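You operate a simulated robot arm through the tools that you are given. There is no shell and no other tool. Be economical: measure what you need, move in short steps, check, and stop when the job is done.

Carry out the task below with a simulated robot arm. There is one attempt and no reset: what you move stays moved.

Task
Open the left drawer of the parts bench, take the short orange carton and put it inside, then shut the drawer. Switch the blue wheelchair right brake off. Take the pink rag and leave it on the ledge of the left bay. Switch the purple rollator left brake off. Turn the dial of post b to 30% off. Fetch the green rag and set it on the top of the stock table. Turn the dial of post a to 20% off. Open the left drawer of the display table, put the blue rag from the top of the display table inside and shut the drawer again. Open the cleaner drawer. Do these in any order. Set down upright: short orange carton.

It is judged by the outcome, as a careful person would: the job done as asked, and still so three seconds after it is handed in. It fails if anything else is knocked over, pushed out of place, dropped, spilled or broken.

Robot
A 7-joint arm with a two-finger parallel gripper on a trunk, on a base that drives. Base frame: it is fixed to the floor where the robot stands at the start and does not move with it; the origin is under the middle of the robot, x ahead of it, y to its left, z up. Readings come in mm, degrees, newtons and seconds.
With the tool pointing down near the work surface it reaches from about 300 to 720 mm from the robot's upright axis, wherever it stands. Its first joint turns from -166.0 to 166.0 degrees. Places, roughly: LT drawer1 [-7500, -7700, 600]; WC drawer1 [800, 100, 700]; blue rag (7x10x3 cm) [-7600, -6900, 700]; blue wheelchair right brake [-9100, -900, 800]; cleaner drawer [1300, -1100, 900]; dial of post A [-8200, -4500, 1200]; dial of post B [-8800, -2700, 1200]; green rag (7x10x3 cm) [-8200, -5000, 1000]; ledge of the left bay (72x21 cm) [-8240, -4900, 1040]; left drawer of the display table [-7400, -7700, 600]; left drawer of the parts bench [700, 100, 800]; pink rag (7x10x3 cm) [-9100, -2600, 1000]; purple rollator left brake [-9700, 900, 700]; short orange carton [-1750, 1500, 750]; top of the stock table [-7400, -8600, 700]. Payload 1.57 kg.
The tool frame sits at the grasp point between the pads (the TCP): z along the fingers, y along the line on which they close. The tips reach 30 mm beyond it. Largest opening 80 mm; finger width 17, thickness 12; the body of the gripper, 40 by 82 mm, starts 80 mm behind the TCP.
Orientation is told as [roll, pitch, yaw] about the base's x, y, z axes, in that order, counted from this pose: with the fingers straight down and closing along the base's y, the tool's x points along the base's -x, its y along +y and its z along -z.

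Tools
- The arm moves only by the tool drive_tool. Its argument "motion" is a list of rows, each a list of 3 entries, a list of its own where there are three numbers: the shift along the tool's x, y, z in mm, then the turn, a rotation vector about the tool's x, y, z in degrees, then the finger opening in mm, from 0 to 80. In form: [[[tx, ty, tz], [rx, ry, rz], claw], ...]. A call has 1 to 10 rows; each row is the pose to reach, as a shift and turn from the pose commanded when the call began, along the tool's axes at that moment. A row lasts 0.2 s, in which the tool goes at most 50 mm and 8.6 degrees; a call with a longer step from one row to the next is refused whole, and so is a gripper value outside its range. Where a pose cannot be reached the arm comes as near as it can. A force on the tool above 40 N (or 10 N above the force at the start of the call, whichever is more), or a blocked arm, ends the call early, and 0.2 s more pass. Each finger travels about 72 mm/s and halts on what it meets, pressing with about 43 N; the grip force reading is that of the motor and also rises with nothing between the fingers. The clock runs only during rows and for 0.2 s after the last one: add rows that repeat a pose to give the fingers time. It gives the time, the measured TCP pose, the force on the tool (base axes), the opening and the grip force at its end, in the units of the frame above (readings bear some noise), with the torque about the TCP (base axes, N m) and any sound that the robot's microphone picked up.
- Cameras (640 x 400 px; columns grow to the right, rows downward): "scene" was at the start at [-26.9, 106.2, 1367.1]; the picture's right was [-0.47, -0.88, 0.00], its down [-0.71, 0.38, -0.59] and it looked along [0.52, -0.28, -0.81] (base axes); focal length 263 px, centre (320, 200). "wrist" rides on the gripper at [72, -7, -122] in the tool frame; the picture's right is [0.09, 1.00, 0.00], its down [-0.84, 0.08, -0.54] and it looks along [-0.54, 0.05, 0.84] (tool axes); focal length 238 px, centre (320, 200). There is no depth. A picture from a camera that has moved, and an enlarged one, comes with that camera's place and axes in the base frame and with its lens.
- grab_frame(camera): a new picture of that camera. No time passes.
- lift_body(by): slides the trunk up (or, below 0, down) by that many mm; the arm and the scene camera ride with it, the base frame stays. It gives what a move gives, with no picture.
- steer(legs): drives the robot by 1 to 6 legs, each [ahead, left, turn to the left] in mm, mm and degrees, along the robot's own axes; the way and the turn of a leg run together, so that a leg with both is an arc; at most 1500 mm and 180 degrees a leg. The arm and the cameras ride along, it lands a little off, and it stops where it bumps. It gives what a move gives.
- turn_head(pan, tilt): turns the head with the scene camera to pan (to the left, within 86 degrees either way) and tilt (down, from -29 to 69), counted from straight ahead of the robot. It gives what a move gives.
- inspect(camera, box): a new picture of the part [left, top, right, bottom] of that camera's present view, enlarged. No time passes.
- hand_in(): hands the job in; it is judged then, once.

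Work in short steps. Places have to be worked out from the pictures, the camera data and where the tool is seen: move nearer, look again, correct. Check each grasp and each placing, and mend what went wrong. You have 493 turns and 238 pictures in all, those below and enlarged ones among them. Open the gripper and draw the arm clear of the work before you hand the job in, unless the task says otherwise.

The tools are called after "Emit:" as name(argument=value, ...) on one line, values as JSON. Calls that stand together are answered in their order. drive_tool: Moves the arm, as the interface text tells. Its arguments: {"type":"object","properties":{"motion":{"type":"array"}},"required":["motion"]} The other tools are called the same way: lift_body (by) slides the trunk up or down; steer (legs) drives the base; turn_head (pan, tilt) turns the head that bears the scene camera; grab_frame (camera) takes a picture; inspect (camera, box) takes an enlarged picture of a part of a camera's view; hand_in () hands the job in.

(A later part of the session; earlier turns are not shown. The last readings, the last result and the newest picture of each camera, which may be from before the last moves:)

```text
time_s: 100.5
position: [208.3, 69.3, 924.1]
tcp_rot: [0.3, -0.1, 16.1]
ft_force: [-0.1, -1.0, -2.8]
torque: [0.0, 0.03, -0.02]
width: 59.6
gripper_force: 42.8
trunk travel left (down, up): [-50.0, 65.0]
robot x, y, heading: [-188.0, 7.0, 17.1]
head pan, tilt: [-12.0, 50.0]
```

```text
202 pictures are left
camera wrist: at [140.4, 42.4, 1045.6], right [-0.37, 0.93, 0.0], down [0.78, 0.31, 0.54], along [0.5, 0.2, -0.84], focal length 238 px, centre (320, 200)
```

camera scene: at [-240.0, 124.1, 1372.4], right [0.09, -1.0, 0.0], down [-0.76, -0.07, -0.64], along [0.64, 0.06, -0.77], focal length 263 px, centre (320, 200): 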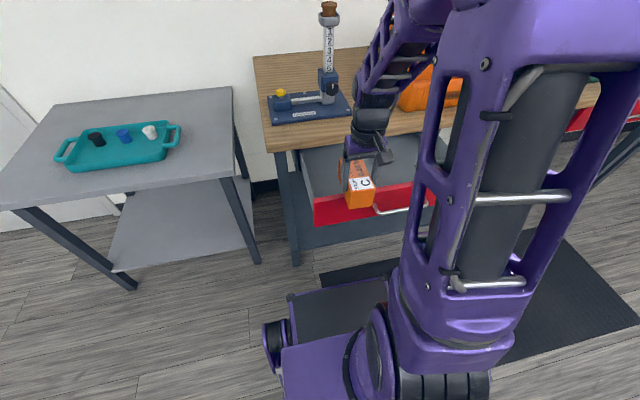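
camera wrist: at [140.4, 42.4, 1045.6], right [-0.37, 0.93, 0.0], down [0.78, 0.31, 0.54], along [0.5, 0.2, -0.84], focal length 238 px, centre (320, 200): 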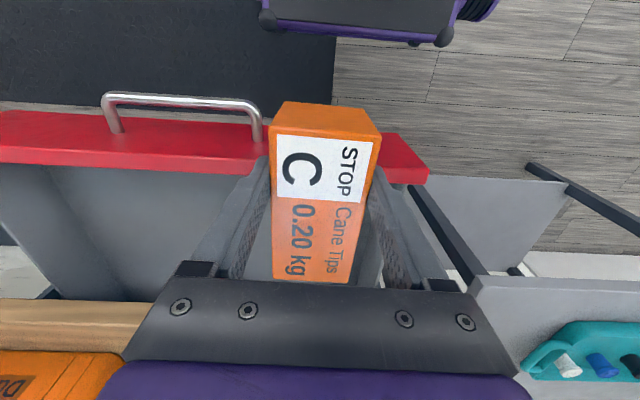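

Drawer interior is clear. I move the carton over its middle (≈(370, -5)) and lower partway.

Emit:
drive_tool(motion=[[[-27, -23, 0], [0, 0, 0], 30], [[-54, -46, 0], [0, 0, 0], 30], [[-81, -70, 0], [0, 0, 0], 30], [[-108, -93, 0], [0, 0, 0], 30], [[-135, -116, 0], [0, 0, 0], 30], [[-135, -116, 20], [0, 0, 0], 30], [[-135, -116, 40], [0, 0, 0], 30]])

Emit:
grab_frame(camera="wrist")

Emit:
inspect(camera="scene", box=[260, 90, 452, 210])

```text
time_s: 102.0
position: [369.5, -5.3, 885.7]
tcp_rot: [0.3, -0.1, 16.2]
ft_force: [0.0, 0.7, -1.3]
torque: [-0.02, 0.05, 0.0]
width: 59.3
gripper_force: 43.0
trunk travel left (down, up): [-50.0, 65.0]
robot x, y, heading: [-188.8, 11.6, 17.2]
head pan, tilt: [-12.0, 50.0]
```

```text
201 pictures are left
camera wrist: at [302.0, -31.8, 1006.9], right [-0.37, 0.93, 0.0], down [0.78, 0.31, 0.54], along [0.5, 0.2, -0.84], focal length 238 px, centre (320, 200)
```

wrist: 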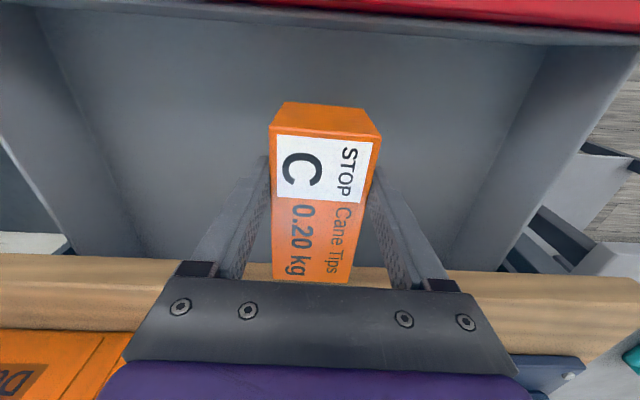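

```text
3.33 times, centred on (356, 150) of scene
camera zoom: at [-240.0, 124.0, 1372.4], right [0.09, -1.0, 0.0], down [-0.76, -0.07, -0.64], along [0.64, 0.06, -0.77], focal length 878 px, centre (200, 367)
```

zoom: 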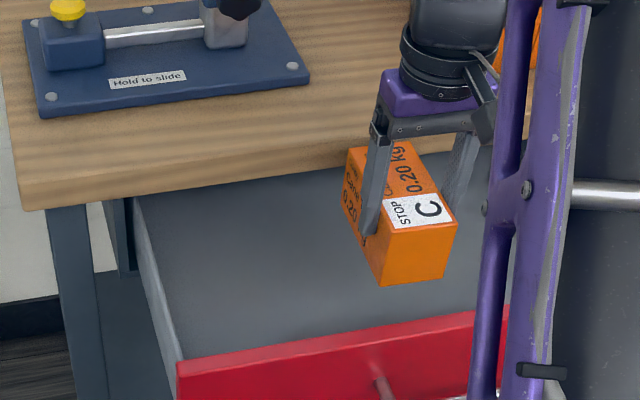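

About 28 mm clearance to the bench edge; I shift 20 mm toward the front and lower until it touches.

Emit:
drive_tool(motion=[[[20, 0, 0], [0, 0, 0], 30], [[20, 0, 20], [0, 0, 0], 30], [[20, 0, 40], [0, 0, 0], 30], [[20, 0, 60], [0, 0, 0], 30], [[20, 0, 75], [0, 0, 0], 30], [[20, 0, 80], [0, 0, 0], 30]])

Emit:
inspect(camera="scene", box=[260, 90, 452, 210])

```text
time_s: 103.5
position: [351.3, -11.0, 803.7]
tcp_rot: [0.4, -0.1, 16.2]
ft_force: [-0.3, -0.1, -1.3]
torque: [-0.05, 0.03, -0.01]
width: 59.4
gripper_force: 43.4
trunk travel left (down, up): [-50.0, 65.0]
robot x, y, heading: [-185.7, 10.5, 17.1]
head pan, tilt: [-12.0, 50.0]
```

```text
3.33 times, centred on (356, 150) of scene
camera zoom: at [-239.9, 124.0, 1372.4], right [0.09, -1.0, 0.0], down [-0.76, -0.07, -0.64], along [0.64, 0.06, -0.77], focal length 878 px, centre (200, 367)
```

zoom: 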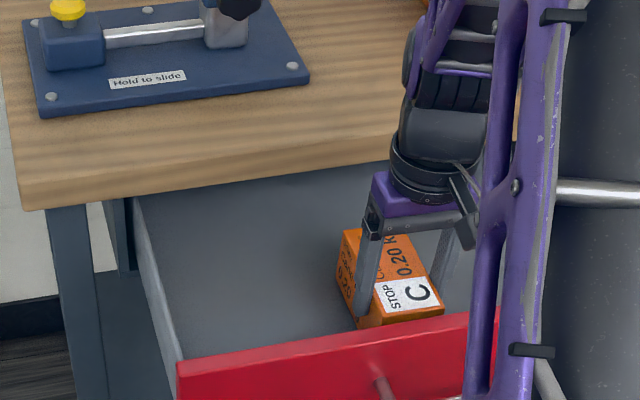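

Not yet touching the floor. I lower in small steps until the force rises.

Emit:
drive_tool(motion=[[[0, 0, 5], [0, 0, 0], 30], [[0, 0, 10], [0, 0, 0], 30], [[0, 0, 14], [0, 0, 0], 30], [[0, 0, 18], [0, 0, 0], 30]])

```text
time_s: 104.1
position: [355.5, -9.0, 800.6]
tcp_rot: [0.1, -0.9, 16.4]
ft_force: [-0.8, 1.9, 19.0]
torque: [0.0, 0.79, -0.15]
width: 59.4
gripper_force: 42.7
trunk travel left (down, up): [-50.0, 65.0]
robot x, y, heading: [-189.2, 9.3, 16.7]
head pan, tilt: [-12.0, 50.0]
stopped in row 3: the force on the tool passed its limit at 41 N (the readings are from after the stop); the commanded pose is now the measured one
```

Floor contact felt (≈z 801). Release gently and rise.

Emit:
drive_tool(motion=[[[0, 0, -1], [0, 0, 0], 62], [[0, 0, -1], [0, 0, 0], 70], [[0, 0, -20], [0, 0, 0], 72], [[0, 0, -60], [0, 0, 0], 72], [[0, 0, -100], [0, 0, 0], 72], [[40, 0, -120], [0, 0, 0], 72], [[80, 0, -120], [0, 0, 0], 60], [[120, 0, -120], [0, 0, 0], 60]])

Emit:
grab_frame(camera="wrist")

Emit:
inspect(camera="scene", box=[260, 90, 452, 210])

```text
time_s: 105.9
position: [238.4, -40.5, 917.3]
tcp_rot: [0.1, -0.6, 16.2]
ft_force: [-0.3, 0.4, 0.6]
torque: [-0.02, 0.02, 0.01]
width: 60.1
gripper_force: 0.0
trunk travel left (down, up): [-50.0, 65.0]
robot x, y, heading: [-186.6, 10.7, 17.0]
head pan, tilt: [-12.0, 50.0]
```

```text
198 pictures are left
camera wrist: at [170.6, -68.7, 1037.4], right [-0.37, 0.93, 0.0], down [0.78, 0.31, 0.55], along [0.51, 0.2, -0.83], focal length 238 px, centre (320, 200)
```

wrist: 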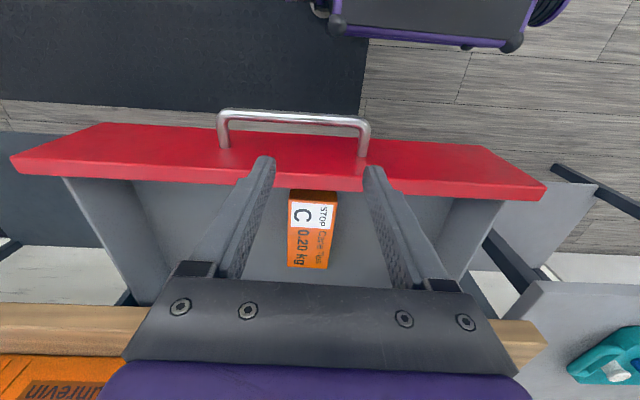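

```text
3.33 times, centred on (356, 150) of scene
camera zoom: at [-240.0, 124.1, 1372.4], right [0.09, -1.0, 0.0], down [-0.76, -0.07, -0.64], along [0.64, 0.06, -0.77], focal length 878 px, centre (200, 367)
```

zoom: 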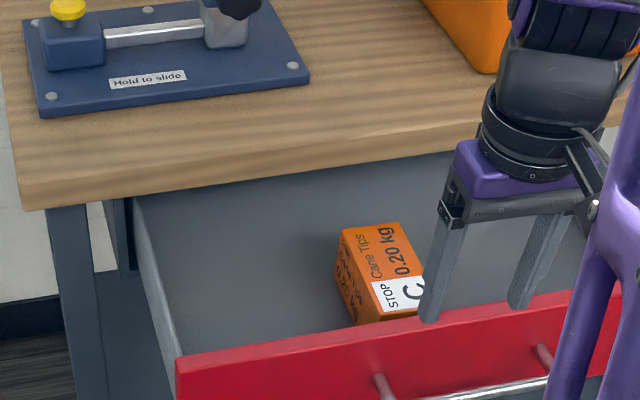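

The carton stands upright in the drawer. I go in front of the handle with closed fingers to push it shut.

Emit:
drive_tool(motion=[[[26, -12, 0], [0, 0, 0], 40], [[52, -24, 0], [0, 0, 0], 20], [[52, -24, 40], [0, 0, 0], 0], [[52, -24, 80], [0, 0, 0], 0], [[52, -24, 120], [0, 0, 0], 0]])

Emit:
grab_frame(camera="wrist")

```text
time_s: 107.1
position: [196.5, -81.3, 796.0]
tcp_rot: [0.0, -0.6, 16.2]
ft_force: [0.4, -0.2, 0.2]
torque: [0.01, -0.01, -0.01]
width: 0.0
gripper_force: 21.4
trunk travel left (down, up): [-50.0, 65.0]
robot x, y, heading: [-186.6, 8.6, 17.2]
head pan, tilt: [-12.0, 50.0]
```

```text
196 pictures are left
camera wrist: at [127.9, -106.9, 916.2], right [-0.37, 0.93, 0.0], down [0.78, 0.31, 0.55], along [0.51, 0.2, -0.83], focal length 238 px, centre (320, 200)
```

wrist: 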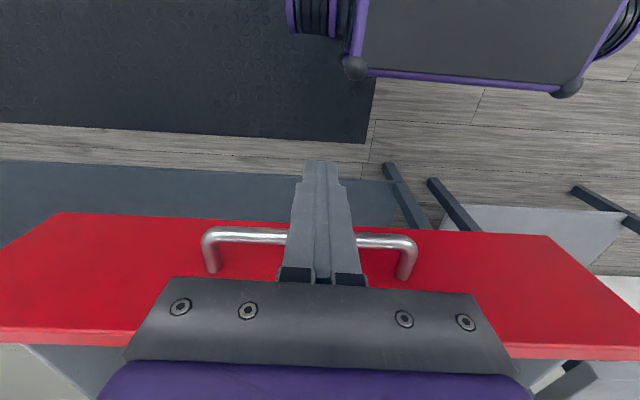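

Push, first 215 mm along the normal.

Emit:
drive_tool(motion=[[[-24, 0.7, 0], [0, 0, 0], 0], [[-48, 1.4, 0], [0, 0, 0], 0], [[-72, 2.1, 0], [0, 0, 0], 0], [[-96, 2.8, 0], [0, 0, 0], 0], [[-120, 3.5, 0], [0, 0, 0], 0], [[-144, 4.2, 0], [0, 0, 0], 0], [[-168, 4.9, 0], [0, 0, 0], 0], [[-192, 5.6, 0], [0, 0, 0], 0], [[-210, 6.2, 0], [0, 0, 0], 0]])

Emit:
inspect(camera="scene", box=[260, 90, 452, 210])

```text
time_s: 109.1
position: [396.6, -15.7, 798.4]
tcp_rot: [0.1, -0.7, 16.3]
ft_force: [1.1, -0.2, 0.5]
torque: [0.06, 0.01, 0.01]
width: 0.0
gripper_force: 21.0
trunk travel left (down, up): [-50.0, 65.0]
robot x, y, heading: [-189.6, 8.3, 17.0]
head pan, tilt: [-12.0, 50.0]
```

```text
3.33 times, centred on (356, 150) of scene
camera zoom: at [-240.2, 124.0, 1372.4], right [0.09, -1.0, 0.0], down [-0.76, -0.07, -0.64], along [0.64, 0.06, -0.77], focal length 878 px, centre (200, 367)
```

zoom: 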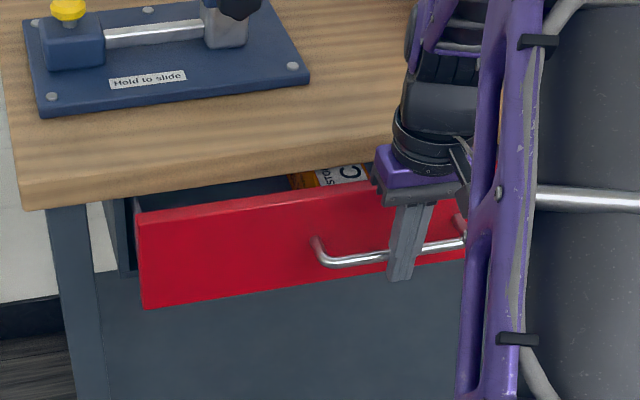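

The carton passes under the top freely. Push the rest.

Emit:
drive_tool(motion=[[[-20, 0.6, 0], [0, 0, 0], 0], [[-38, 1, 0], [0, 0, 0], 0], [[-46, 1.2, 0], [0, 0, 0], 0], [[-50, 1.3, 0], [0, 0, 0], 0], [[-54, 1.4, 0], [0, 0, 0], 0]])

Emit:
inspect(camera="scene", box=[260, 90, 452, 210])

```text
time_s: 110.2
position: [435.2, -3.4, 797.2]
tcp_rot: [0.2, 0.2, 16.3]
ft_force: [-14.2, -2.0, 6.8]
torque: [0.33, -1.42, 0.31]
width: 0.3
gripper_force: 21.4
trunk travel left (down, up): [-50.0, 65.0]
robot x, y, heading: [-190.2, 8.4, 17.2]
head pan, tilt: [-12.0, 50.0]
stopped in row 5: the force on the tool passed its limit at 45 N (the readings are from after the stop); the commanded pose is now the measured one
```

```text
3.33 times, centred on (356, 150) of scene
camera zoom: at [-242.5, 123.8, 1372.5], right [0.09, -1.0, 0.0], down [-0.76, -0.07, -0.64], along [0.64, 0.06, -0.77], focal length 878 px, centre (200, 367)
```

zoom: 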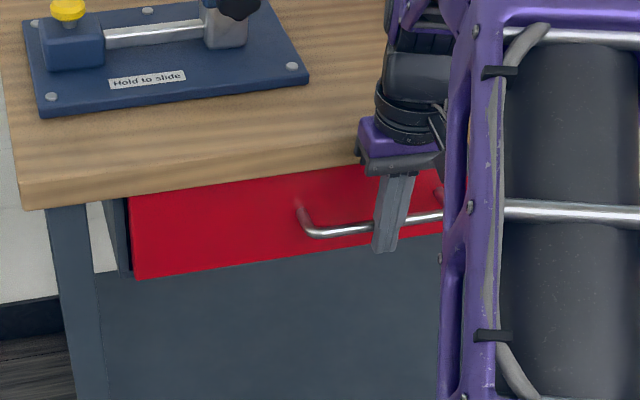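

Torque hints that the gripper body, not only the finger, met the bench edge. I back off, tilt the fingers forward 30° and press the handle again.

Emit:
drive_tool(motion=[[[40, 0, 0], [0, 0, 0], 0], [[50, 0, -8], [0, -8.5, 0], 0], [[50, 0, -8], [0, -17, 0], 0], [[50, 0, -8], [0, -25.5, 0], 0], [[50, 0, -8], [0, -32, 0], 0], [[25, 0, -8], [0, -32, 0], 0], [[15, 0, -8], [0, -32, 0], 0], [[7, 0, -8], [0, -32, 0], 0], [[0, 0, -8], [0, -32, 0], 0]])

Emit:
inspect(camera="scene", box=[260, 90, 452, 210])

```text
time_s: 112.2
position: [432.2, -5.0, 800.1]
tcp_rot: [0.6, -30.9, 15.8]
ft_force: [-36.2, -11.8, -8.2]
torque: [-0.13, 0.7, 0.1]
width: 0.0
gripper_force: 20.7
trunk travel left (down, up): [-50.0, 65.0]
robot x, y, heading: [-189.8, 10.6, 17.0]
head pan, tilt: [-12.0, 50.0]
```

```text
3.33 times, centred on (356, 150) of scene
camera zoom: at [-242.7, 123.1, 1372.3], right [0.09, -1.0, 0.0], down [-0.76, -0.07, -0.64], along [0.64, 0.06, -0.77], focal length 878 px, centre (200, 367)
```

zoom: 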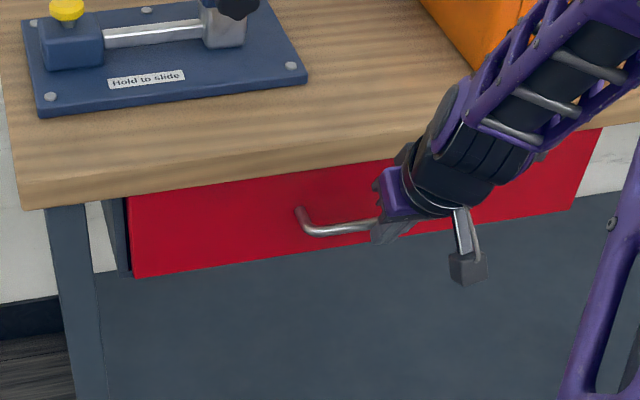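

38 N on the handle and the drawer doesn't move further: shut. I back off and look toward the cleaner drawer.

Emit:
drive_tool(motion=[[[34, 0, -20], [0, 0, 0], 0], [[68, 0, -40], [0, 0, 0], 0], [[68, 0, -60], [0, 8, 0], 0], [[68, 0, -80], [0, 16, 0], 0], [[68, 0, -100], [0, 24, 0], 0], [[68, 0, -120], [0, 31, 0], 30]])

Emit:
steer(legs=[[-150, 0, 0]])

Emit:
turn_head(pan=-65, tilt=20)

Emit:
grab_frame(camera="scene")

```text
time_s: 113.6
position: [322.0, -35.8, 871.2]
tcp_rot: [0.1, -0.6, 16.1]
ft_force: [-0.5, -0.2, 0.2]
torque: [-0.01, -0.01, -0.03]
width: 29.9
gripper_force: 0.0
trunk travel left (down, up): [-50.0, 65.0]
robot x, y, heading: [-186.9, 9.2, 17.1]
head pan, tilt: [-12.0, 50.0]
```

```text
time_s: 114.9
position: [179.6, -79.5, 871.3]
tcp_rot: [0.2, -0.7, 16.2]
ft_force: [0.0, 0.4, 0.8]
torque: [0.03, -0.02, 0.02]
width: 30.0
gripper_force: 0.0
trunk travel left (down, up): [-50.0, 65.0]
robot x, y, heading: [-330.1, -39.3, 16.8]
head pan, tilt: [-12.0, 50.0]
```

```text
time_s: 116.2
position: [180.3, -78.8, 871.9]
tcp_rot: [0.1, -0.8, 16.3]
ft_force: [-0.2, 0.4, -0.1]
torque: [0.0, 0.01, 0.05]
width: 30.1
gripper_force: 0.1
trunk travel left (down, up): [-50.0, 65.0]
robot x, y, heading: [-333.0, -36.8, 16.9]
head pan, tilt: [-65.0, 20.0]
```

```text
192 pictures are left
camera scene: at [-397.6, 4.3, 1418.0], right [-0.74, -0.67, 0.0], down [-0.23, 0.25, -0.94], along [0.63, -0.7, -0.34], focal length 263 px, centre (320, 200)
```

scene: 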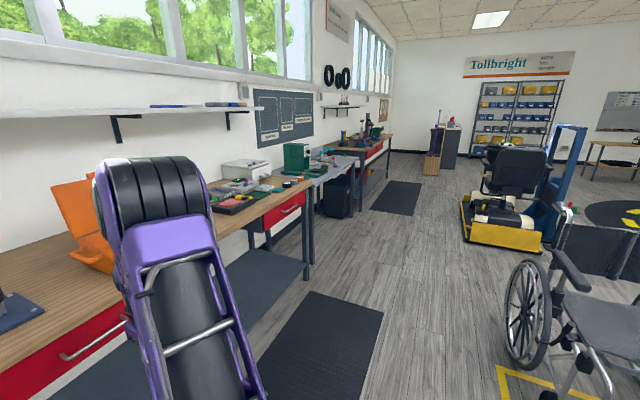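

The expected spot projects to about (253,177): the white machine on the bench. Zoom in.

Emit:
inspect(camera="scene", box=[210, 130, 338, 210])

```text
5.00 times, centred on (274, 170) of scene
camera zoom: at [-397.6, 4.3, 1418.0], right [-0.74, -0.67, 0.0], down [-0.23, 0.25, -0.94], along [0.63, -0.7, -0.34], focal length 1316 px, centre (550, 350)
```

zoom: 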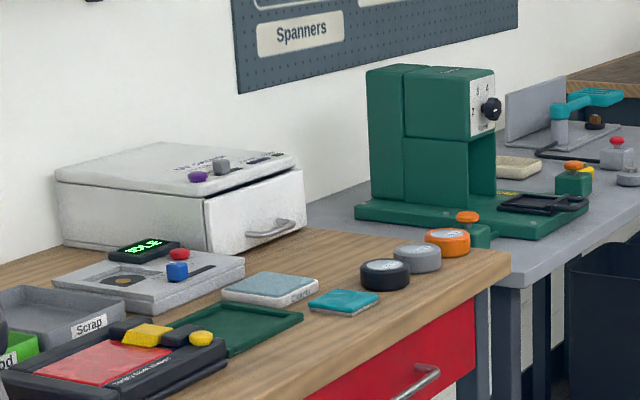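

The cleaner is the white box; its front drawer faces the bench front, handle near (1175,-1125,925). I raise the arm and strafe along the bench.

Emit:
drive_tool(motion=[[[40, 0, -40], [0, 0, 0], 30], [[60, 0, -80], [0, 0, 0], 30], [[60, 0, -120], [0, 0, 0], 30]])

Emit:
steer(legs=[[113, -742, 0], [113, -742, 0]])

Emit:
turn_head(pan=0, tilt=30)

Emit:
grab_frame(camera="scene")

```text
refused: row 1 steps farther than a row can; nothing moved
```

```text
time_s: 130.6
position: [815.4, -1412.6, 871.0]
tcp_rot: [0.1, -0.8, 16.2]
ft_force: [0.1, 0.2, 0.7]
torque: [-0.02, 0.02, -0.01]
width: 30.3
gripper_force: 0.0
trunk travel left (down, up): [-50.0, 65.0]
robot x, y, heading: [304.7, -1370.1, 16.6]
head pan, tilt: [-65.0, 20.0]
```

```text
time_s: 132.0
position: [815.7, -1411.2, 872.3]
tcp_rot: [0.2, -0.8, 16.1]
ft_force: [0.0, 0.6, -0.1]
torque: [-0.02, 0.01, 0.0]
width: 30.1
gripper_force: 0.2
trunk travel left (down, up): [-50.0, 65.0]
robot x, y, heading: [305.5, -1365.1, 16.9]
head pan, tilt: [0.0, 30.0]
```

```text
190 pictures are left
camera scene: at [262.6, -1231.4, 1402.0], right [0.29, -0.96, 0.0], down [-0.48, -0.14, -0.87], along [0.83, 0.25, -0.5], focal length 263 px, centre (320, 200)
```

scene: 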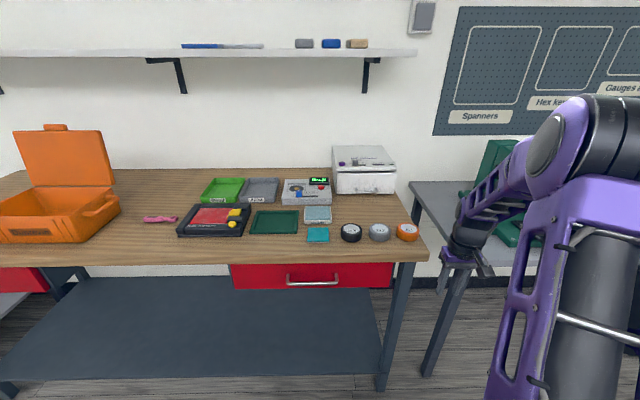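

Arm is beside the bench. I raise it now and zoom on the cleaner.

Emit:
drive_tool(motion=[[[0, 0, -40], [0, 0, 0], 30], [[0, 0, -80], [0, 0, 0], 30], [[0, 0, -120], [0, 0, 0], 30], [[40, 0, -130], [0, 0, 0], 30], [[80, 0, -130], [0, 0, 0], 30]])

Emit:
inspect(camera="scene", box=[290, 130, 418, 210])

```text
time_s: 133.2
position: [735.5, -1436.8, 1001.1]
tcp_rot: [0.3, -1.0, 16.2]
ft_force: [0.3, 0.4, -0.4]
torque: [0.02, -0.02, -0.02]
width: 30.3
gripper_force: 0.0
trunk travel left (down, up): [-50.0, 65.0]
robot x, y, heading: [307.7, -1362.2, 17.1]
head pan, tilt: [0.0, 30.0]
```

```text
5.00 times, centred on (354, 170) of scene
camera zoom: at [262.8, -1231.3, 1401.9], right [0.29, -0.96, 0.0], down [-0.48, -0.15, -0.87], along [0.83, 0.25, -0.5], focal length 1316 px, centre (150, 350)
```

zoom: 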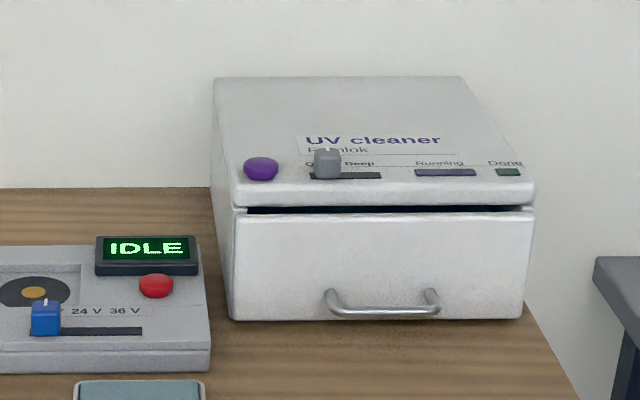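

It's a "UV cleaner" with a drawer handle near (1208,-1144,905), ~30 mm above the bench. I tuck in closer so the arm can reach it.

Emit:
steer(legs=[[150, 0, 0], [70, 0, 0]])

Emit:
turn_head(pan=0, tilt=45)

Emit:
grab_frame(camera="scene")

```text
time_s: 135.2
position: [946.5, -1371.0, 1002.1]
tcp_rot: [0.1, -0.9, 16.1]
ft_force: [-0.6, 0.1, 0.7]
torque: [-0.01, 0.01, -0.01]
width: 29.8
gripper_force: 0.2
trunk travel left (down, up): [-50.0, 65.0]
robot x, y, heading: [516.2, -1301.5, 17.0]
head pan, tilt: [0.0, 30.0]
```

```text
time_s: 135.9
position: [946.4, -1372.1, 1002.1]
tcp_rot: [0.2, -1.0, 16.2]
ft_force: [-0.2, 0.6, 0.8]
torque: [0.01, 0.0, 0.01]
width: 30.1
gripper_force: 0.0
trunk travel left (down, up): [-50.0, 65.0]
robot x, y, heading: [519.2, -1300.8, 17.0]
head pan, tilt: [0.0, 45.0]
```

```text
188 pictures are left
camera scene: at [465.3, -1169.8, 1379.4], right [0.29, -0.96, 0.0], down [-0.68, -0.21, -0.71], along [0.68, 0.21, -0.71], focal length 263 px, centre (320, 200)
```

scene: 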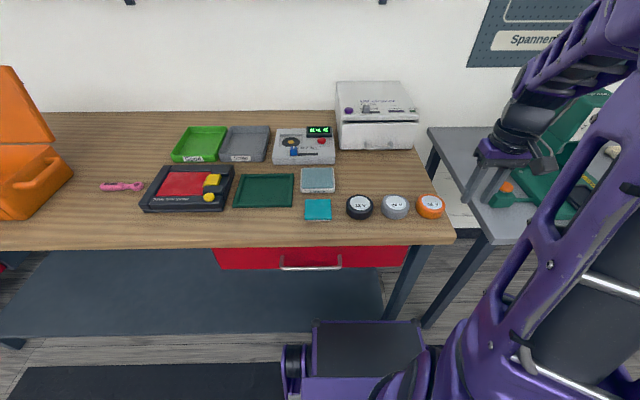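

Emit:
inspect(camera="scene", box=[320, 80, 448, 160])

```text
5.00 times, centred on (384, 120) of scene
camera zoom: at [465.3, -1169.8, 1379.4], right [0.29, -0.96, 0.0], down [-0.68, -0.21, -0.71], along [0.68, 0.21, -0.71], focal length 1316 px, centre (0, 600)
```

zoom: 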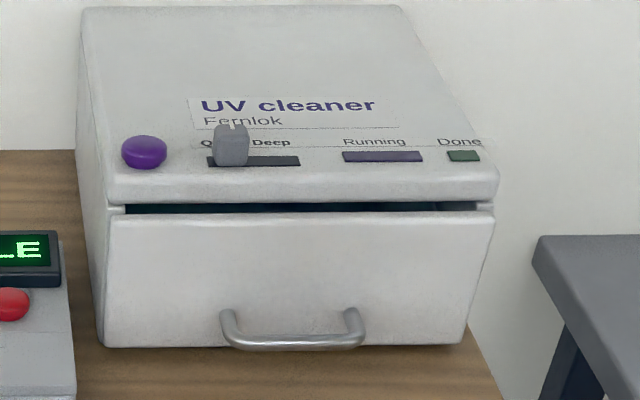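

I move to hover ~60 mm in front of the cleaner handle for a wrist view.

Emit:
drive_tool(motion=[[[-33, 21, -4], [0, 0, 0], 30], [[-66, 42, -8], [0, 0, 0], 30], [[-100, 63, -12], [0, 0, 0], 30], [[-133, 84, -16], [0, 0, 0], 30], [[-166, 105, -20], [0, 0, 0], 30], [[-200, 126, -20], [0, 0, 0], 30], [[-234, 147, -20], [0, 0, 0], 30]])

Emit:
grab_frame(camera="wrist")

```text
time_s: 137.6
position: [1131.8, -1165.1, 1025.1]
tcp_rot: [0.2, -0.8, 16.3]
ft_force: [-0.6, -0.7, -0.2]
torque: [0.01, -0.02, -0.02]
width: 29.8
gripper_force: 0.0
trunk travel left (down, up): [-50.0, 65.0]
robot x, y, heading: [519.7, -1302.0, 17.0]
head pan, tilt: [0.0, 45.0]
```

```text
186 pictures are left
camera wrist: at [1062.8, -1192.1, 1145.7], right [-0.37, 0.93, 0.0], down [0.78, 0.3, 0.55], along [0.52, 0.2, -0.83], focal length 238 px, centre (320, 200)
```

wrist: 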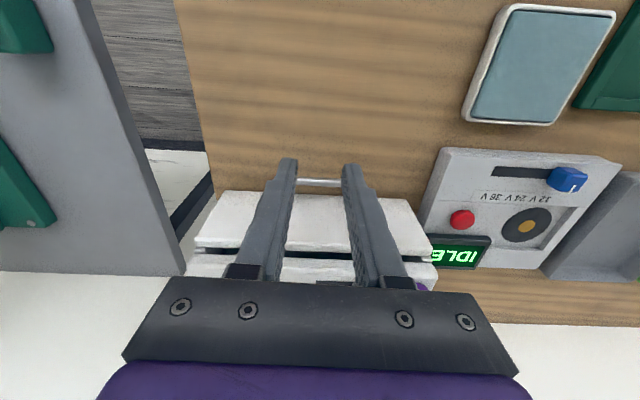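

Bar at ≈(1186,-1142,911). I descend to get a nearer view and measure the gap behind it.

Emit:
drive_tool(motion=[[[0, 0, 30], [0, 0, 0], 60], [[0, 0, 60], [0, 0, 0], 80], [[0, 0, 60], [0, 0, 0], 80]])

Emit:
inspect(camera="wrist", box=[220, 100, 420, 225])

```text
time_s: 138.3
position: [1128.8, -1166.1, 966.6]
tcp_rot: [0.2, -0.9, 16.2]
ft_force: [-0.8, 0.6, -0.4]
torque: [0.0, -0.04, -0.01]
width: 79.8
gripper_force: 0.0
trunk travel left (down, up): [-50.0, 65.0]
robot x, y, heading: [515.0, -1296.8, 16.9]
head pan, tilt: [0.0, 45.0]
```

```text
3.20 times, centred on (320, 162) of wrist
camera zoom: at [1061.5, -1193.1, 1086.0], right [-0.37, 0.93, 0.0], down [0.77, 0.3, 0.55], along [0.52, 0.2, -0.83], focal length 763 px, centre (320, 320)
```

zoom: 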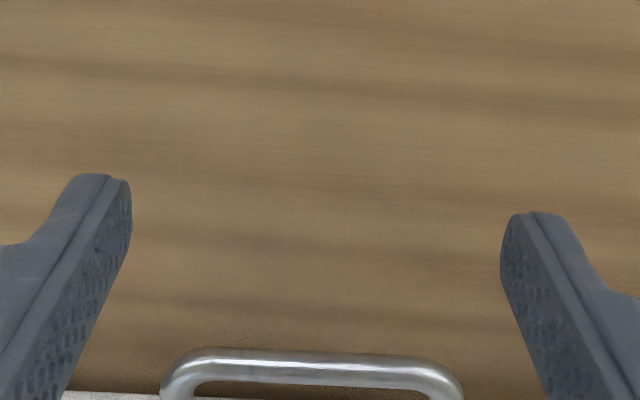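

Emit:
inspect(camera="wrist", box=[240, 180, 400, 280])

```text
4.00 times, centred on (320, 230) of wrist
camera zoom: at [1061.5, -1193.1, 1086.0], right [-0.37, 0.93, 0.0], down [0.77, 0.3, 0.55], along [0.52, 0.2, -0.83], focal length 953 px, centre (320, 80)
```

zoom: 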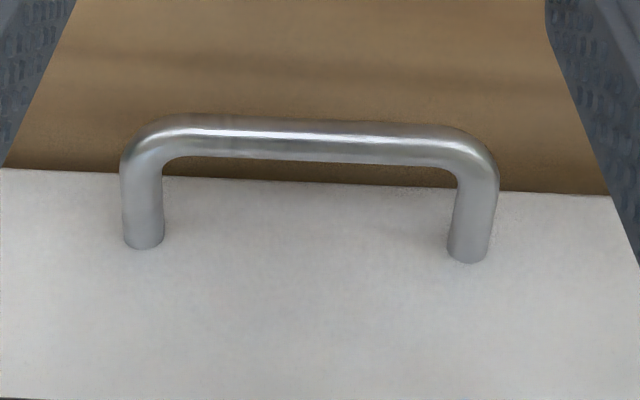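

Clear view: bar at (1188,-1146,911), 10 mm thick, 29 mm gap to the face, cleaner yaw ≈14°. I raise and turn the tool so the fingers close along the pull direction.

Emit:
drive_tool(motion=[[[10, 0, -30], [0, 0, 8.5], 60], [[20, 0, -60], [0, 0, 17], 40], [[20, 0, -60], [0, 0, 25.5], 27], [[20, 0, -60], [0, 0, 34], 27], [[20, 0, -60], [0, 0, 42.5], 27], [[20, 0, -60], [0, 0, 51], 27], [[20, 0, -60], [0, 0, 59.5], 27], [[20, 0, -60], [0, 0, 68], 27], [[20, 0, -60], [0, 0, 76.5], 27], [[20, 0, -60], [0, 0, 85], 27]])

Emit:
drive_tool(motion=[[[0, 0, 0], [0, 0, 7.5], 27]])

Emit:
drive_tool(motion=[[[0, 0, 0], [-5, 0, 0], 27], [[0, 0, 0], [-11, 0, 0], 27]])

```text
time_s: 140.6
position: [1110.9, -1171.8, 1026.4]
tcp_rot: [0.9, 0.2, -69.0]
ft_force: [-0.6, 0.3, -0.4]
torque: [0.02, -0.03, 0.0]
width: 27.1
gripper_force: 0.0
trunk travel left (down, up): [-50.0, 65.0]
robot x, y, heading: [519.4, -1303.4, 17.1]
head pan, tilt: [0.0, 45.0]
```

```text
time_s: 140.9
position: [1110.5, -1170.0, 1025.5]
tcp_rot: [0.8, 0.3, -76.5]
ft_force: [-0.4, -0.4, 0.0]
torque: [0.0, 0.01, 0.01]
width: 27.1
gripper_force: 0.0
trunk travel left (down, up): [-50.0, 65.0]
robot x, y, heading: [514.7, -1303.8, 16.8]
head pan, tilt: [0.0, 45.0]
```

```text
time_s: 141.6
position: [1109.6, -1171.4, 1025.4]
tcp_rot: [11.9, 0.3, -76.3]
ft_force: [-0.2, -0.2, -1.0]
torque: [0.0, -0.01, 0.01]
width: 27.0
gripper_force: 0.0
trunk travel left (down, up): [-50.0, 65.0]
robot x, y, heading: [512.2, -1301.9, 17.0]
head pan, tilt: [0.0, 45.0]
```

Emit:
drive_tool(motion=[[[3, 28, 30], [0, 0, 0], 27], [[6, 56, 66], [0, 0, 0], 27], [[6, 56, 66], [0, 0, 0], 27]])

Emit:
grab_frame(camera="wrist")

Emit:
inspect(camera="scene", box=[320, 80, 448, 160])

```text
time_s: 142.3
position: [1174.7, -1150.5, 971.3]
tcp_rot: [11.7, 0.3, -76.3]
ft_force: [-1.2, -0.5, 0.2]
torque: [0.01, 0.04, 0.0]
width: 27.0
gripper_force: 0.3
trunk travel left (down, up): [-50.0, 65.0]
robot x, y, heading: [516.1, -1300.8, 16.8]
head pan, tilt: [0.0, 45.0]
```

```text
183 pictures are left
camera wrist: at [1127.0, -1087.0, 1089.3], right [0.93, 0.32, 0.2], down [0.16, -0.82, 0.54], along [0.34, -0.47, -0.81], focal length 238 px, centre (320, 200)
```

wrist: 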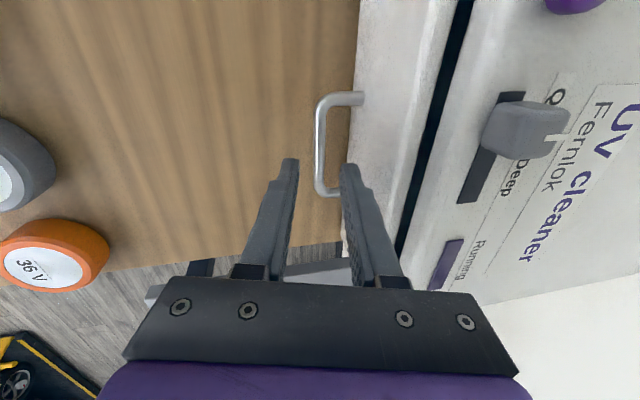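

```text
5.00 times, centred on (384, 120) of scene
camera zoom: at [465.4, -1169.8, 1379.3], right [0.29, -0.96, 0.0], down [-0.68, -0.21, -0.71], along [0.68, 0.21, -0.71], focal length 1316 px, centre (0, 600)
```

zoom: 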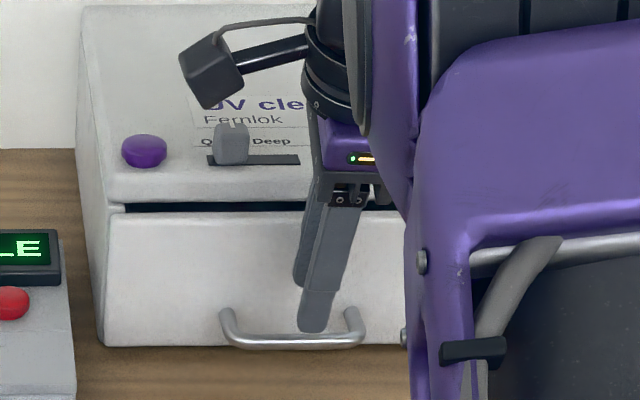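

The tool axis projects right on the bar centre. Descend along the fingers and close.

Emit:
drive_tool(motion=[[[0, 0, 20], [0, 0, 0], 27], [[0, 0, 36], [0, 0, 0], 27], [[0, 0, 45], [0, 0, 0], 27], [[0, 0, 45], [0, 0, 0], 10], [[0, 0, 45], [0, 0, 0], 0], [[0, 0, 45], [0, 0, 0], 0]])

Emit:
grab_frame(camera="wrist")

```text
time_s: 143.8
position: [1183.7, -1147.4, 928.0]
tcp_rot: [11.8, 0.3, -76.2]
ft_force: [0.0, -0.4, 0.6]
torque: [0.09, 0.05, 0.53]
width: 10.1
gripper_force: 28.2
trunk travel left (down, up): [-50.0, 65.0]
robot x, y, heading: [512.8, -1304.4, 17.2]
head pan, tilt: [0.0, 45.0]
```

```text
181 pictures are left
camera wrist: at [1135.7, -1084.7, 1046.1], right [0.93, 0.32, 0.2], down [0.16, -0.82, 0.54], along [0.34, -0.47, -0.81], focal length 238 px, centre (320, 200)
```

wrist: 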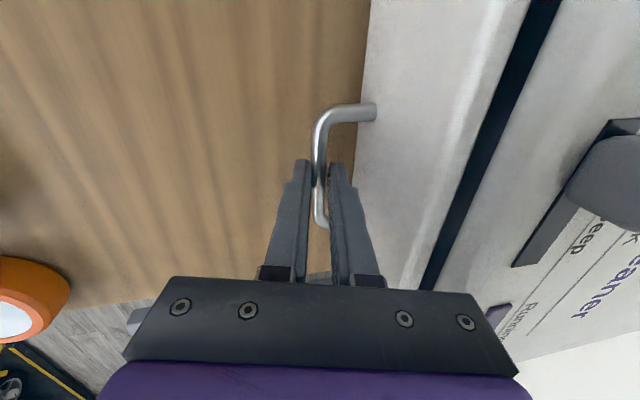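

Gripped (10 mm). Pull the drawer out straight, up to ~130 mm.

Emit:
drive_tool(motion=[[[0, -14.7, -3.1], [0, 0, 0], 0], [[0, -29.4, -6.2], [0, 0, 0], 0], [[0, -44, -9.2], [0, 0, 0], 0], [[0, -58.7, -12.3], [0, 0, 0], 0], [[0, -73.4, -15.4], [0, 0, 0], 0], [[0, -88, -18.5], [0, 0, 0], 0], [[0, -102.8, -21.5], [0, 0, 0], 0], [[0, -117.5, -24.6], [0, 0, 0], 0], [[0, -130, -27], [0, 0, 0], 0]])

Emit:
inspect(camera="scene", box=[288, 70, 480, 190])

```text
time_s: 145.8
position: [1056.8, -1179.9, 929.3]
tcp_rot: [11.9, 0.3, -76.4]
ft_force: [6.2, -21.0, 4.3]
torque: [-0.41, -0.12, 0.39]
width: 10.5
gripper_force: 28.5
trunk travel left (down, up): [-50.0, 65.0]
robot x, y, heading: [518.7, -1301.2, 16.9]
head pan, tilt: [0.0, 45.0]
```

```text
3.33 times, centred on (384, 130) of scene
camera zoom: at [465.4, -1171.5, 1379.6], right [0.29, -0.96, 0.0], down [-0.68, -0.2, -0.71], along [0.68, 0.21, -0.71], focal length 878 px, centre (107, 433)
```

zoom: 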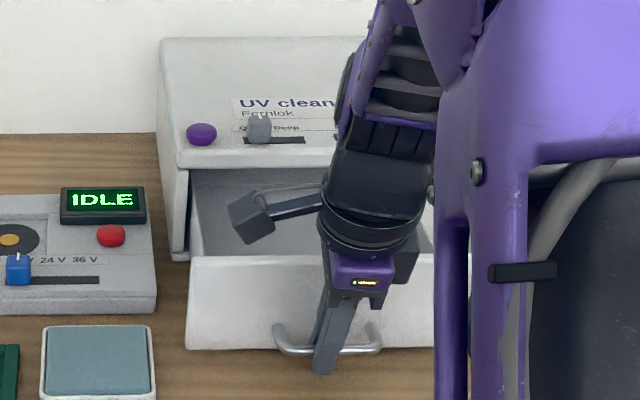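

Open by ~131 mm with some side force (true direction nearer 17°). I relax sideways and pull another 30 mm to see whether it has more travel.

Emit:
drive_tool(motion=[[[-4, 0, 0], [0, 0, 0], 0], [[-7, -10, -2], [0, 0, 0], 0], [[-8, -20, -4], [0, 0, 0], 0], [[-9, -30, -6], [0, 0, 0], 0]])

Emit:
grab_frame(camera="wrist")

Emit:
grab_frame(camera="scene")

```text
time_s: 146.8
position: [1026.7, -1189.3, 928.5]
tcp_rot: [11.8, 0.4, -76.0]
ft_force: [-4.1, 11.6, 8.8]
torque: [0.71, 0.18, 0.7]
width: 10.4
gripper_force: 28.4
trunk travel left (down, up): [-50.0, 65.0]
robot x, y, heading: [511.4, -1303.8, 16.9]
head pan, tilt: [0.0, 45.0]
```

```text
179 pictures are left
camera wrist: at [978.7, -1127.9, 1046.2], right [0.92, 0.32, 0.2], down [0.17, -0.82, 0.54], along [0.34, -0.46, -0.82], focal length 238 px, centre (320, 200)
```

wrist: 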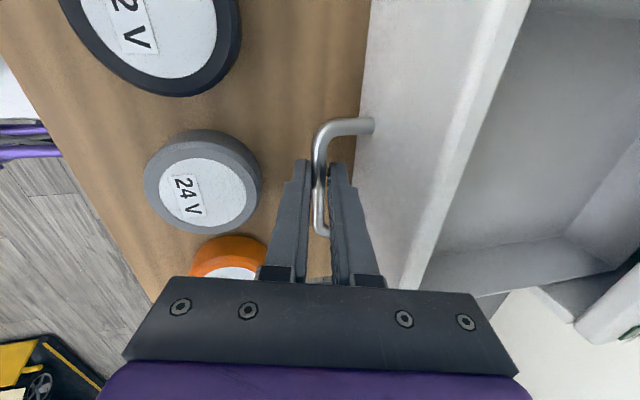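

```text
178 pictures are left
camera scene: at [464.3, -1169.0, 1379.2], right [0.29, -0.96, 0.0], down [-0.68, -0.21, -0.71], along [0.68, 0.21, -0.71], focal length 263 px, centre (320, 200)
```

scene: 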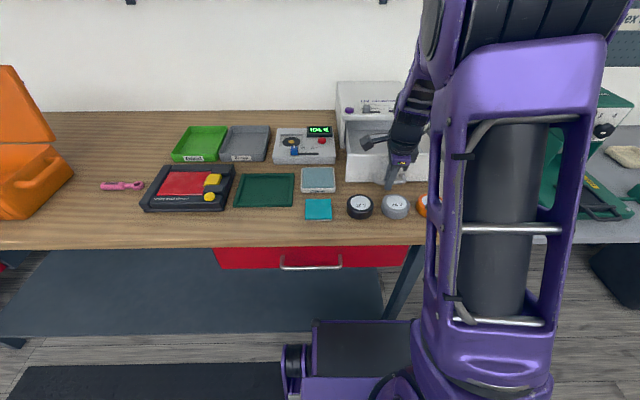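

Open by 160 mm, well out. I release with a small opening and rise vertically.

Emit:
drive_tool(motion=[[[0, 0, 0], [0, 0, 0], 24], [[0, 0, 0], [0, 0, 0], 24], [[0, 0, -30], [0, 0, 0], 24], [[0, 0, -70], [0, 0, 0], 24], [[0, 0, -110], [0, 0, 0], 24], [[0, -20, -145], [0, 0, 0], 24], [[0, -60, -160], [0, 0, 0], 24], [[0, -100, -170], [0, 0, 0], 24]])

Emit:
inspect(camera="scene", box=[288, 70, 480, 190])

```text
time_s: 148.6
position: [898.6, -1226.1, 1057.1]
tcp_rot: [9.2, -0.3, -76.5]
ft_force: [1.0, 0.0, -0.4]
torque: [-0.03, 0.01, 0.01]
width: 24.0
gripper_force: 0.1
trunk travel left (down, up): [-50.0, 65.0]
robot x, y, heading: [512.8, -1302.9, 16.9]
head pan, tilt: [0.0, 45.0]
```

```text
3.33 times, centred on (384, 130) of scene
camera zoom: at [472.3, -1197.2, 1385.1], right [-0.05, -1.0, 0.0], down [-0.66, 0.03, -0.75], along [0.75, -0.04, -0.66], focal length 878 px, centre (107, 433)
```

zoom: 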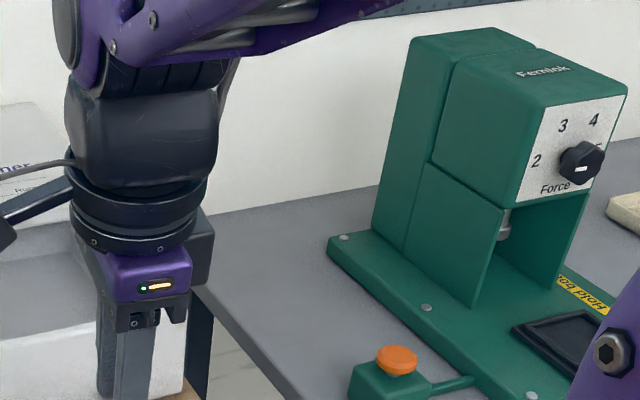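

The arm seems to have nudged the head. I back the base off and restore things.

Emit:
steer(legs=[[-250, 0, 0]])

Emit:
turn_head(pan=15, tilt=40)

Emit:
grab_frame(camera="scene")

```text
time_s: 150.4
position: [656.6, -1299.5, 1063.9]
tcp_rot: [10.3, -0.1, -76.2]
ft_force: [0.5, -0.7, -0.4]
torque: [-0.01, 0.0, 0.0]
width: 23.9
gripper_force: 0.1
trunk travel left (down, up): [-50.0, 65.0]
robot x, y, heading: [272.0, -1375.0, 16.9]
head pan, tilt: [0.0, 45.0]
```

```text
time_s: 151.2
position: [655.8, -1300.4, 1061.0]
tcp_rot: [9.7, -0.2, -76.3]
ft_force: [0.3, -0.1, -0.2]
torque: [0.0, 0.01, 0.0]
width: 23.9
gripper_force: 0.0
trunk travel left (down, up): [-50.0, 65.0]
robot x, y, heading: [275.6, -1373.5, 16.8]
head pan, tilt: [15.0, 40.0]
```

```text
176 pictures are left
camera scene: at [229.2, -1276.3, 1386.0], right [-0.1, -0.99, 0.0], down [-0.64, 0.06, -0.76], along [0.76, -0.08, -0.65], focal length 263 px, centre (320, 200)
```

scene: 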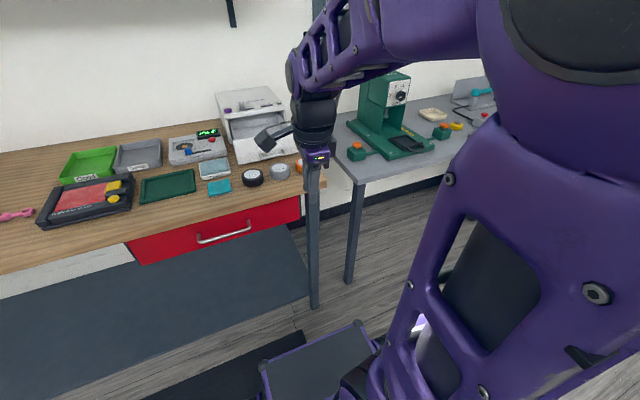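

Cleaner drawer is open. I restore the arm to a compact tool-down pose for travelling.

Emit:
drive_tool(motion=[[[0, 0, 20], [8, 0, 0], 30], [[0, 0, 40], [9.8, 0, 0], 30]])

Emit:
drive_tool(motion=[[[0, 0, 20], [0, 0, -8.5], 30], [[0, 0, 40], [0, 0, -17], 30], [[0, 0, 60], [0, 0, -25.5], 30], [[0, 0, 80], [0, 0, -34], 30], [[0, 0, 100], [0, 0, -42.5], 30], [[0, 0, 120], [0, 0, -51], 30], [[0, 0, 140], [0, 0, -59.5], 30], [[0, 0, 140], [0, 0, -68], 30], [[0, 0, 140], [0, 0, -76.5], 30], [[0, 0, 140], [0, 0, -85], 30]])

Emit:
turn_head(pan=70, tilt=25)

Emit:
grab_frame(camera="scene")

```text
time_s: 151.8
position: [662.2, -1296.5, 1022.9]
tcp_rot: [0.5, 0.0, -76.2]
ft_force: [0.6, -0.9, -0.4]
torque: [-0.04, 0.0, 0.02]
width: 30.1
gripper_force: 0.0
trunk travel left (down, up): [-50.0, 65.0]
robot x, y, heading: [269.0, -1373.4, 17.2]
head pan, tilt: [15.0, 40.0]
```

```text
time_s: 154.0
position: [665.3, -1298.4, 885.1]
tcp_rot: [0.0, -0.5, 8.8]
ft_force: [0.1, 1.1, -0.4]
torque: [0.0, 0.03, 0.01]
width: 29.9
gripper_force: 0.2
trunk travel left (down, up): [-50.0, 65.0]
robot x, y, heading: [272.3, -1374.9, 16.8]
head pan, tilt: [15.0, 40.0]
```

```text
time_s: 155.2
position: [663.9, -1297.5, 884.2]
tcp_rot: [0.0, -0.4, 8.6]
ft_force: [-1.0, 0.4, 0.5]
torque: [-0.04, -0.03, 0.05]
width: 29.6
gripper_force: 0.1
trunk travel left (down, up): [-50.0, 65.0]
robot x, y, heading: [270.7, -1378.6, 17.1]
head pan, tilt: [70.0, 25.0]
```

```text
175 pictures are left
camera scene: at [149.6, -1175.8, 1409.9], right [1.0, -0.05, 0.0], down [-0.02, -0.42, -0.91], along [0.05, 0.91, -0.42], focal length 263 px, centre (320, 200)
```

scene: 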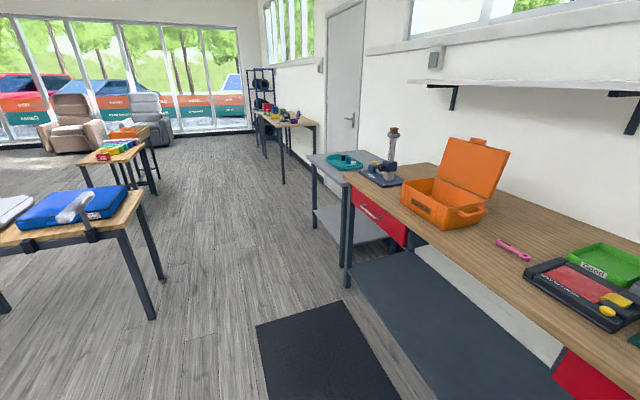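

Left drawer is flush. Now I turn around to face −x and survey the way.

Emit:
steer(legs=[[-150, 0, 0], [0, 0, 163]])

Emit:
turn_head(pan=20, tilt=15)

Emit:
grab_frame(camera="scene")

Emit:
turn_head(pan=-45, tilt=15)

Emit:
grab_frame(camera="scene")

```text
time_s: 163.4
position: [-267.2, -1373.8, 884.4]
tcp_rot: [0.0, -0.5, 170.9]
ft_force: [1.5, -0.2, -0.2]
torque: [0.03, 0.0, 0.01]
width: 30.1
gripper_force: 0.1
trunk travel left (down, up): [-50.0, 65.0]
robot x, y, heading: [128.5, -1419.9, 179.2]
head pan, tilt: [70.0, 25.0]
```

```text
time_s: 164.6
position: [-267.4, -1374.7, 884.4]
tcp_rot: [0.1, -0.5, 170.9]
ft_force: [-0.1, 0.7, 0.0]
torque: [0.01, 0.0, 0.0]
width: 29.9
gripper_force: 0.0
trunk travel left (down, up): [-50.0, 65.0]
robot x, y, heading: [126.5, -1424.0, 179.3]
head pan, tilt: [20.0, 15.0]
```

```text
174 pictures are left
camera scene: at [127.8, -1591.4, 1426.1], right [-0.33, 0.94, 0.0], down [0.24, 0.09, -0.97], along [-0.91, -0.32, -0.26], focal length 263 px, centre (320, 200)
```

scene: 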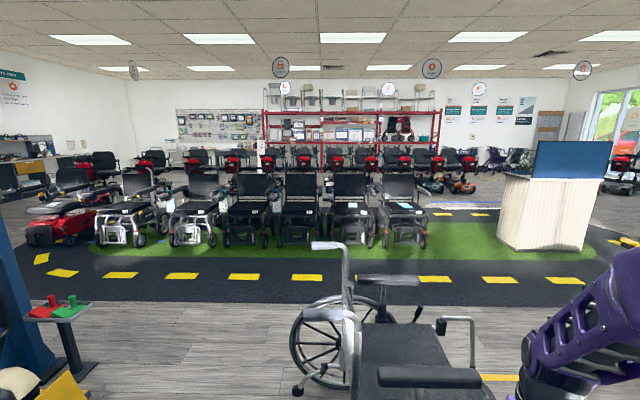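

```text
time_s: 166.0
position: [-267.6, -1374.2, 885.2]
tcp_rot: [0.0, -0.5, 170.9]
ft_force: [-0.5, 1.0, 0.0]
torque: [0.02, 0.01, -0.01]
width: 30.0
gripper_force: 0.1
trunk travel left (down, up): [-50.0, 65.0]
robot x, y, heading: [131.6, -1417.8, 179.1]
head pan, tilt: [-45.0, 15.0]
```

```text
173 pictures are left
camera scene: at [150.8, -1493.7, 1426.2], right [0.72, 0.7, 0.0], down [0.18, -0.19, -0.97], along [-0.67, 0.69, -0.26], focal length 263 px, centre (320, 200)
```

scene: 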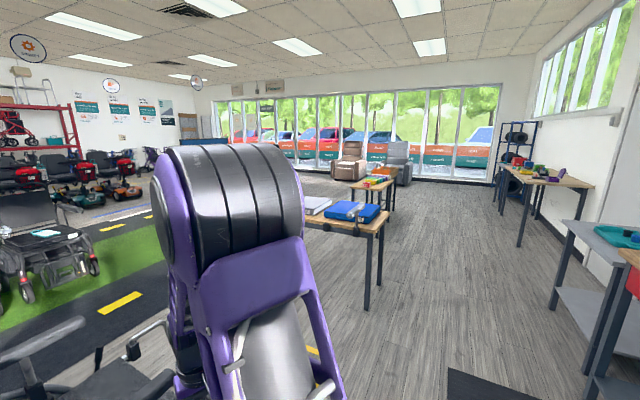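

The way to the far wall leads round the right end of the track, through the corridor between the blue-folder table and the carton table. I drive there in legs.

Emit:
steer(legs=[[130, -1320, 0], [350, -1000, 0], [0, 0, 17]])

Emit:
turn_head(pan=20, tilt=30)

Emit:
grab_frame(camera="scene")

```text
time_s: 189.4
position: [-712.8, 837.7, 884.3]
tcp_rot: [0.1, -0.4, -172.2]
ft_force: [0.0, 0.8, 0.2]
torque: [-0.02, -0.04, -0.01]
width: 30.1
gripper_force: 0.0
trunk travel left (down, up): [-50.0, 65.0]
robot x, y, heading: [-320.3, 910.8, -163.6]
head pan, tilt: [-45.0, 15.0]
```

```text
time_s: 190.8
position: [-711.1, 837.9, 885.7]
tcp_rot: [0.0, -0.5, -172.2]
ft_force: [0.3, -0.4, -0.5]
torque: [0.0, 0.01, -0.02]
width: 30.3
gripper_force: 0.2
trunk travel left (down, up): [-50.0, 65.0]
robot x, y, heading: [-317.1, 913.0, -163.8]
head pan, tilt: [20.0, 30.0]
```

```text
172 pictures are left
camera scene: at [-267.5, 748.6, 1402.0], right [-0.59, 0.81, 0.0], down [0.4, 0.29, -0.87], along [-0.7, -0.51, -0.5], focal length 263 px, centre (320, 200)
```

scene: 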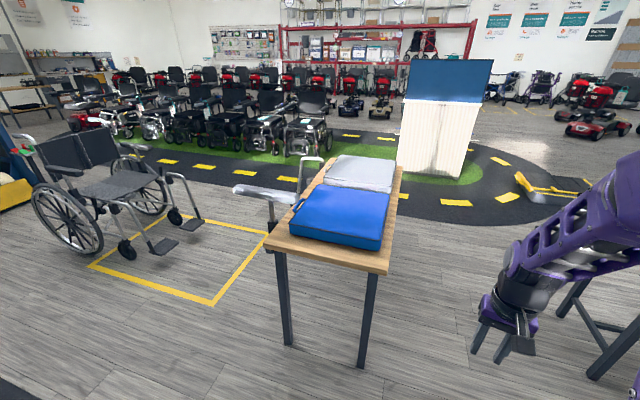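

Corridor is as estimated. Drive through it, then look ahead.

Emit:
steer(legs=[[685, -255, 0], [1450, 0, 0]])

Emit:
turn_head(pan=10, tilt=25)

Emit:
grab_frame(camera="scene")

```text
time_s: 201.7
position: [-2855.1, 473.9, 884.3]
tcp_rot: [0.0, -0.6, -171.6]
ft_force: [0.6, -0.2, -0.7]
torque: [0.01, 0.01, 0.01]
width: 30.2
gripper_force: 0.1
trunk travel left (down, up): [-50.0, 65.0]
robot x, y, heading: [-2464.8, 550.0, -163.3]
head pan, tilt: [20.0, 30.0]
```

```text
time_s: 202.4
position: [-2856.0, 473.1, 884.4]
tcp_rot: [0.0, -0.5, -171.6]
ft_force: [0.3, -0.3, -0.9]
torque: [-0.01, -0.02, 0.0]
width: 30.1
gripper_force: 0.0
trunk travel left (down, up): [-50.0, 65.0]
robot x, y, heading: [-2467.2, 552.7, -163.3]
head pan, tilt: [10.0, 25.0]
```

```text
171 pictures are left
camera scene: at [-2420.7, 402.1, 1409.9], right [-0.45, 0.89, 0.0], down [0.38, 0.19, -0.91], along [-0.81, -0.41, -0.42], focal length 263 px, centre (320, 200)
```

scene: 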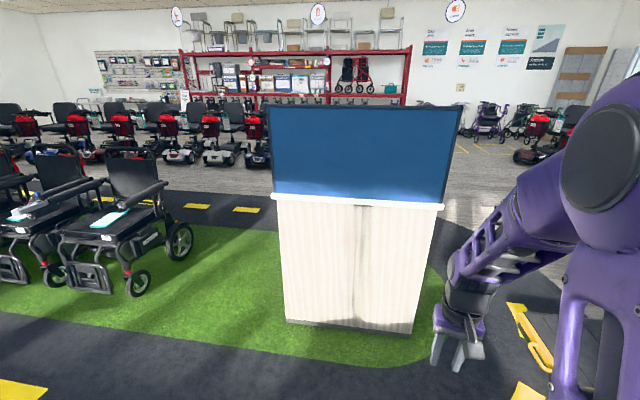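

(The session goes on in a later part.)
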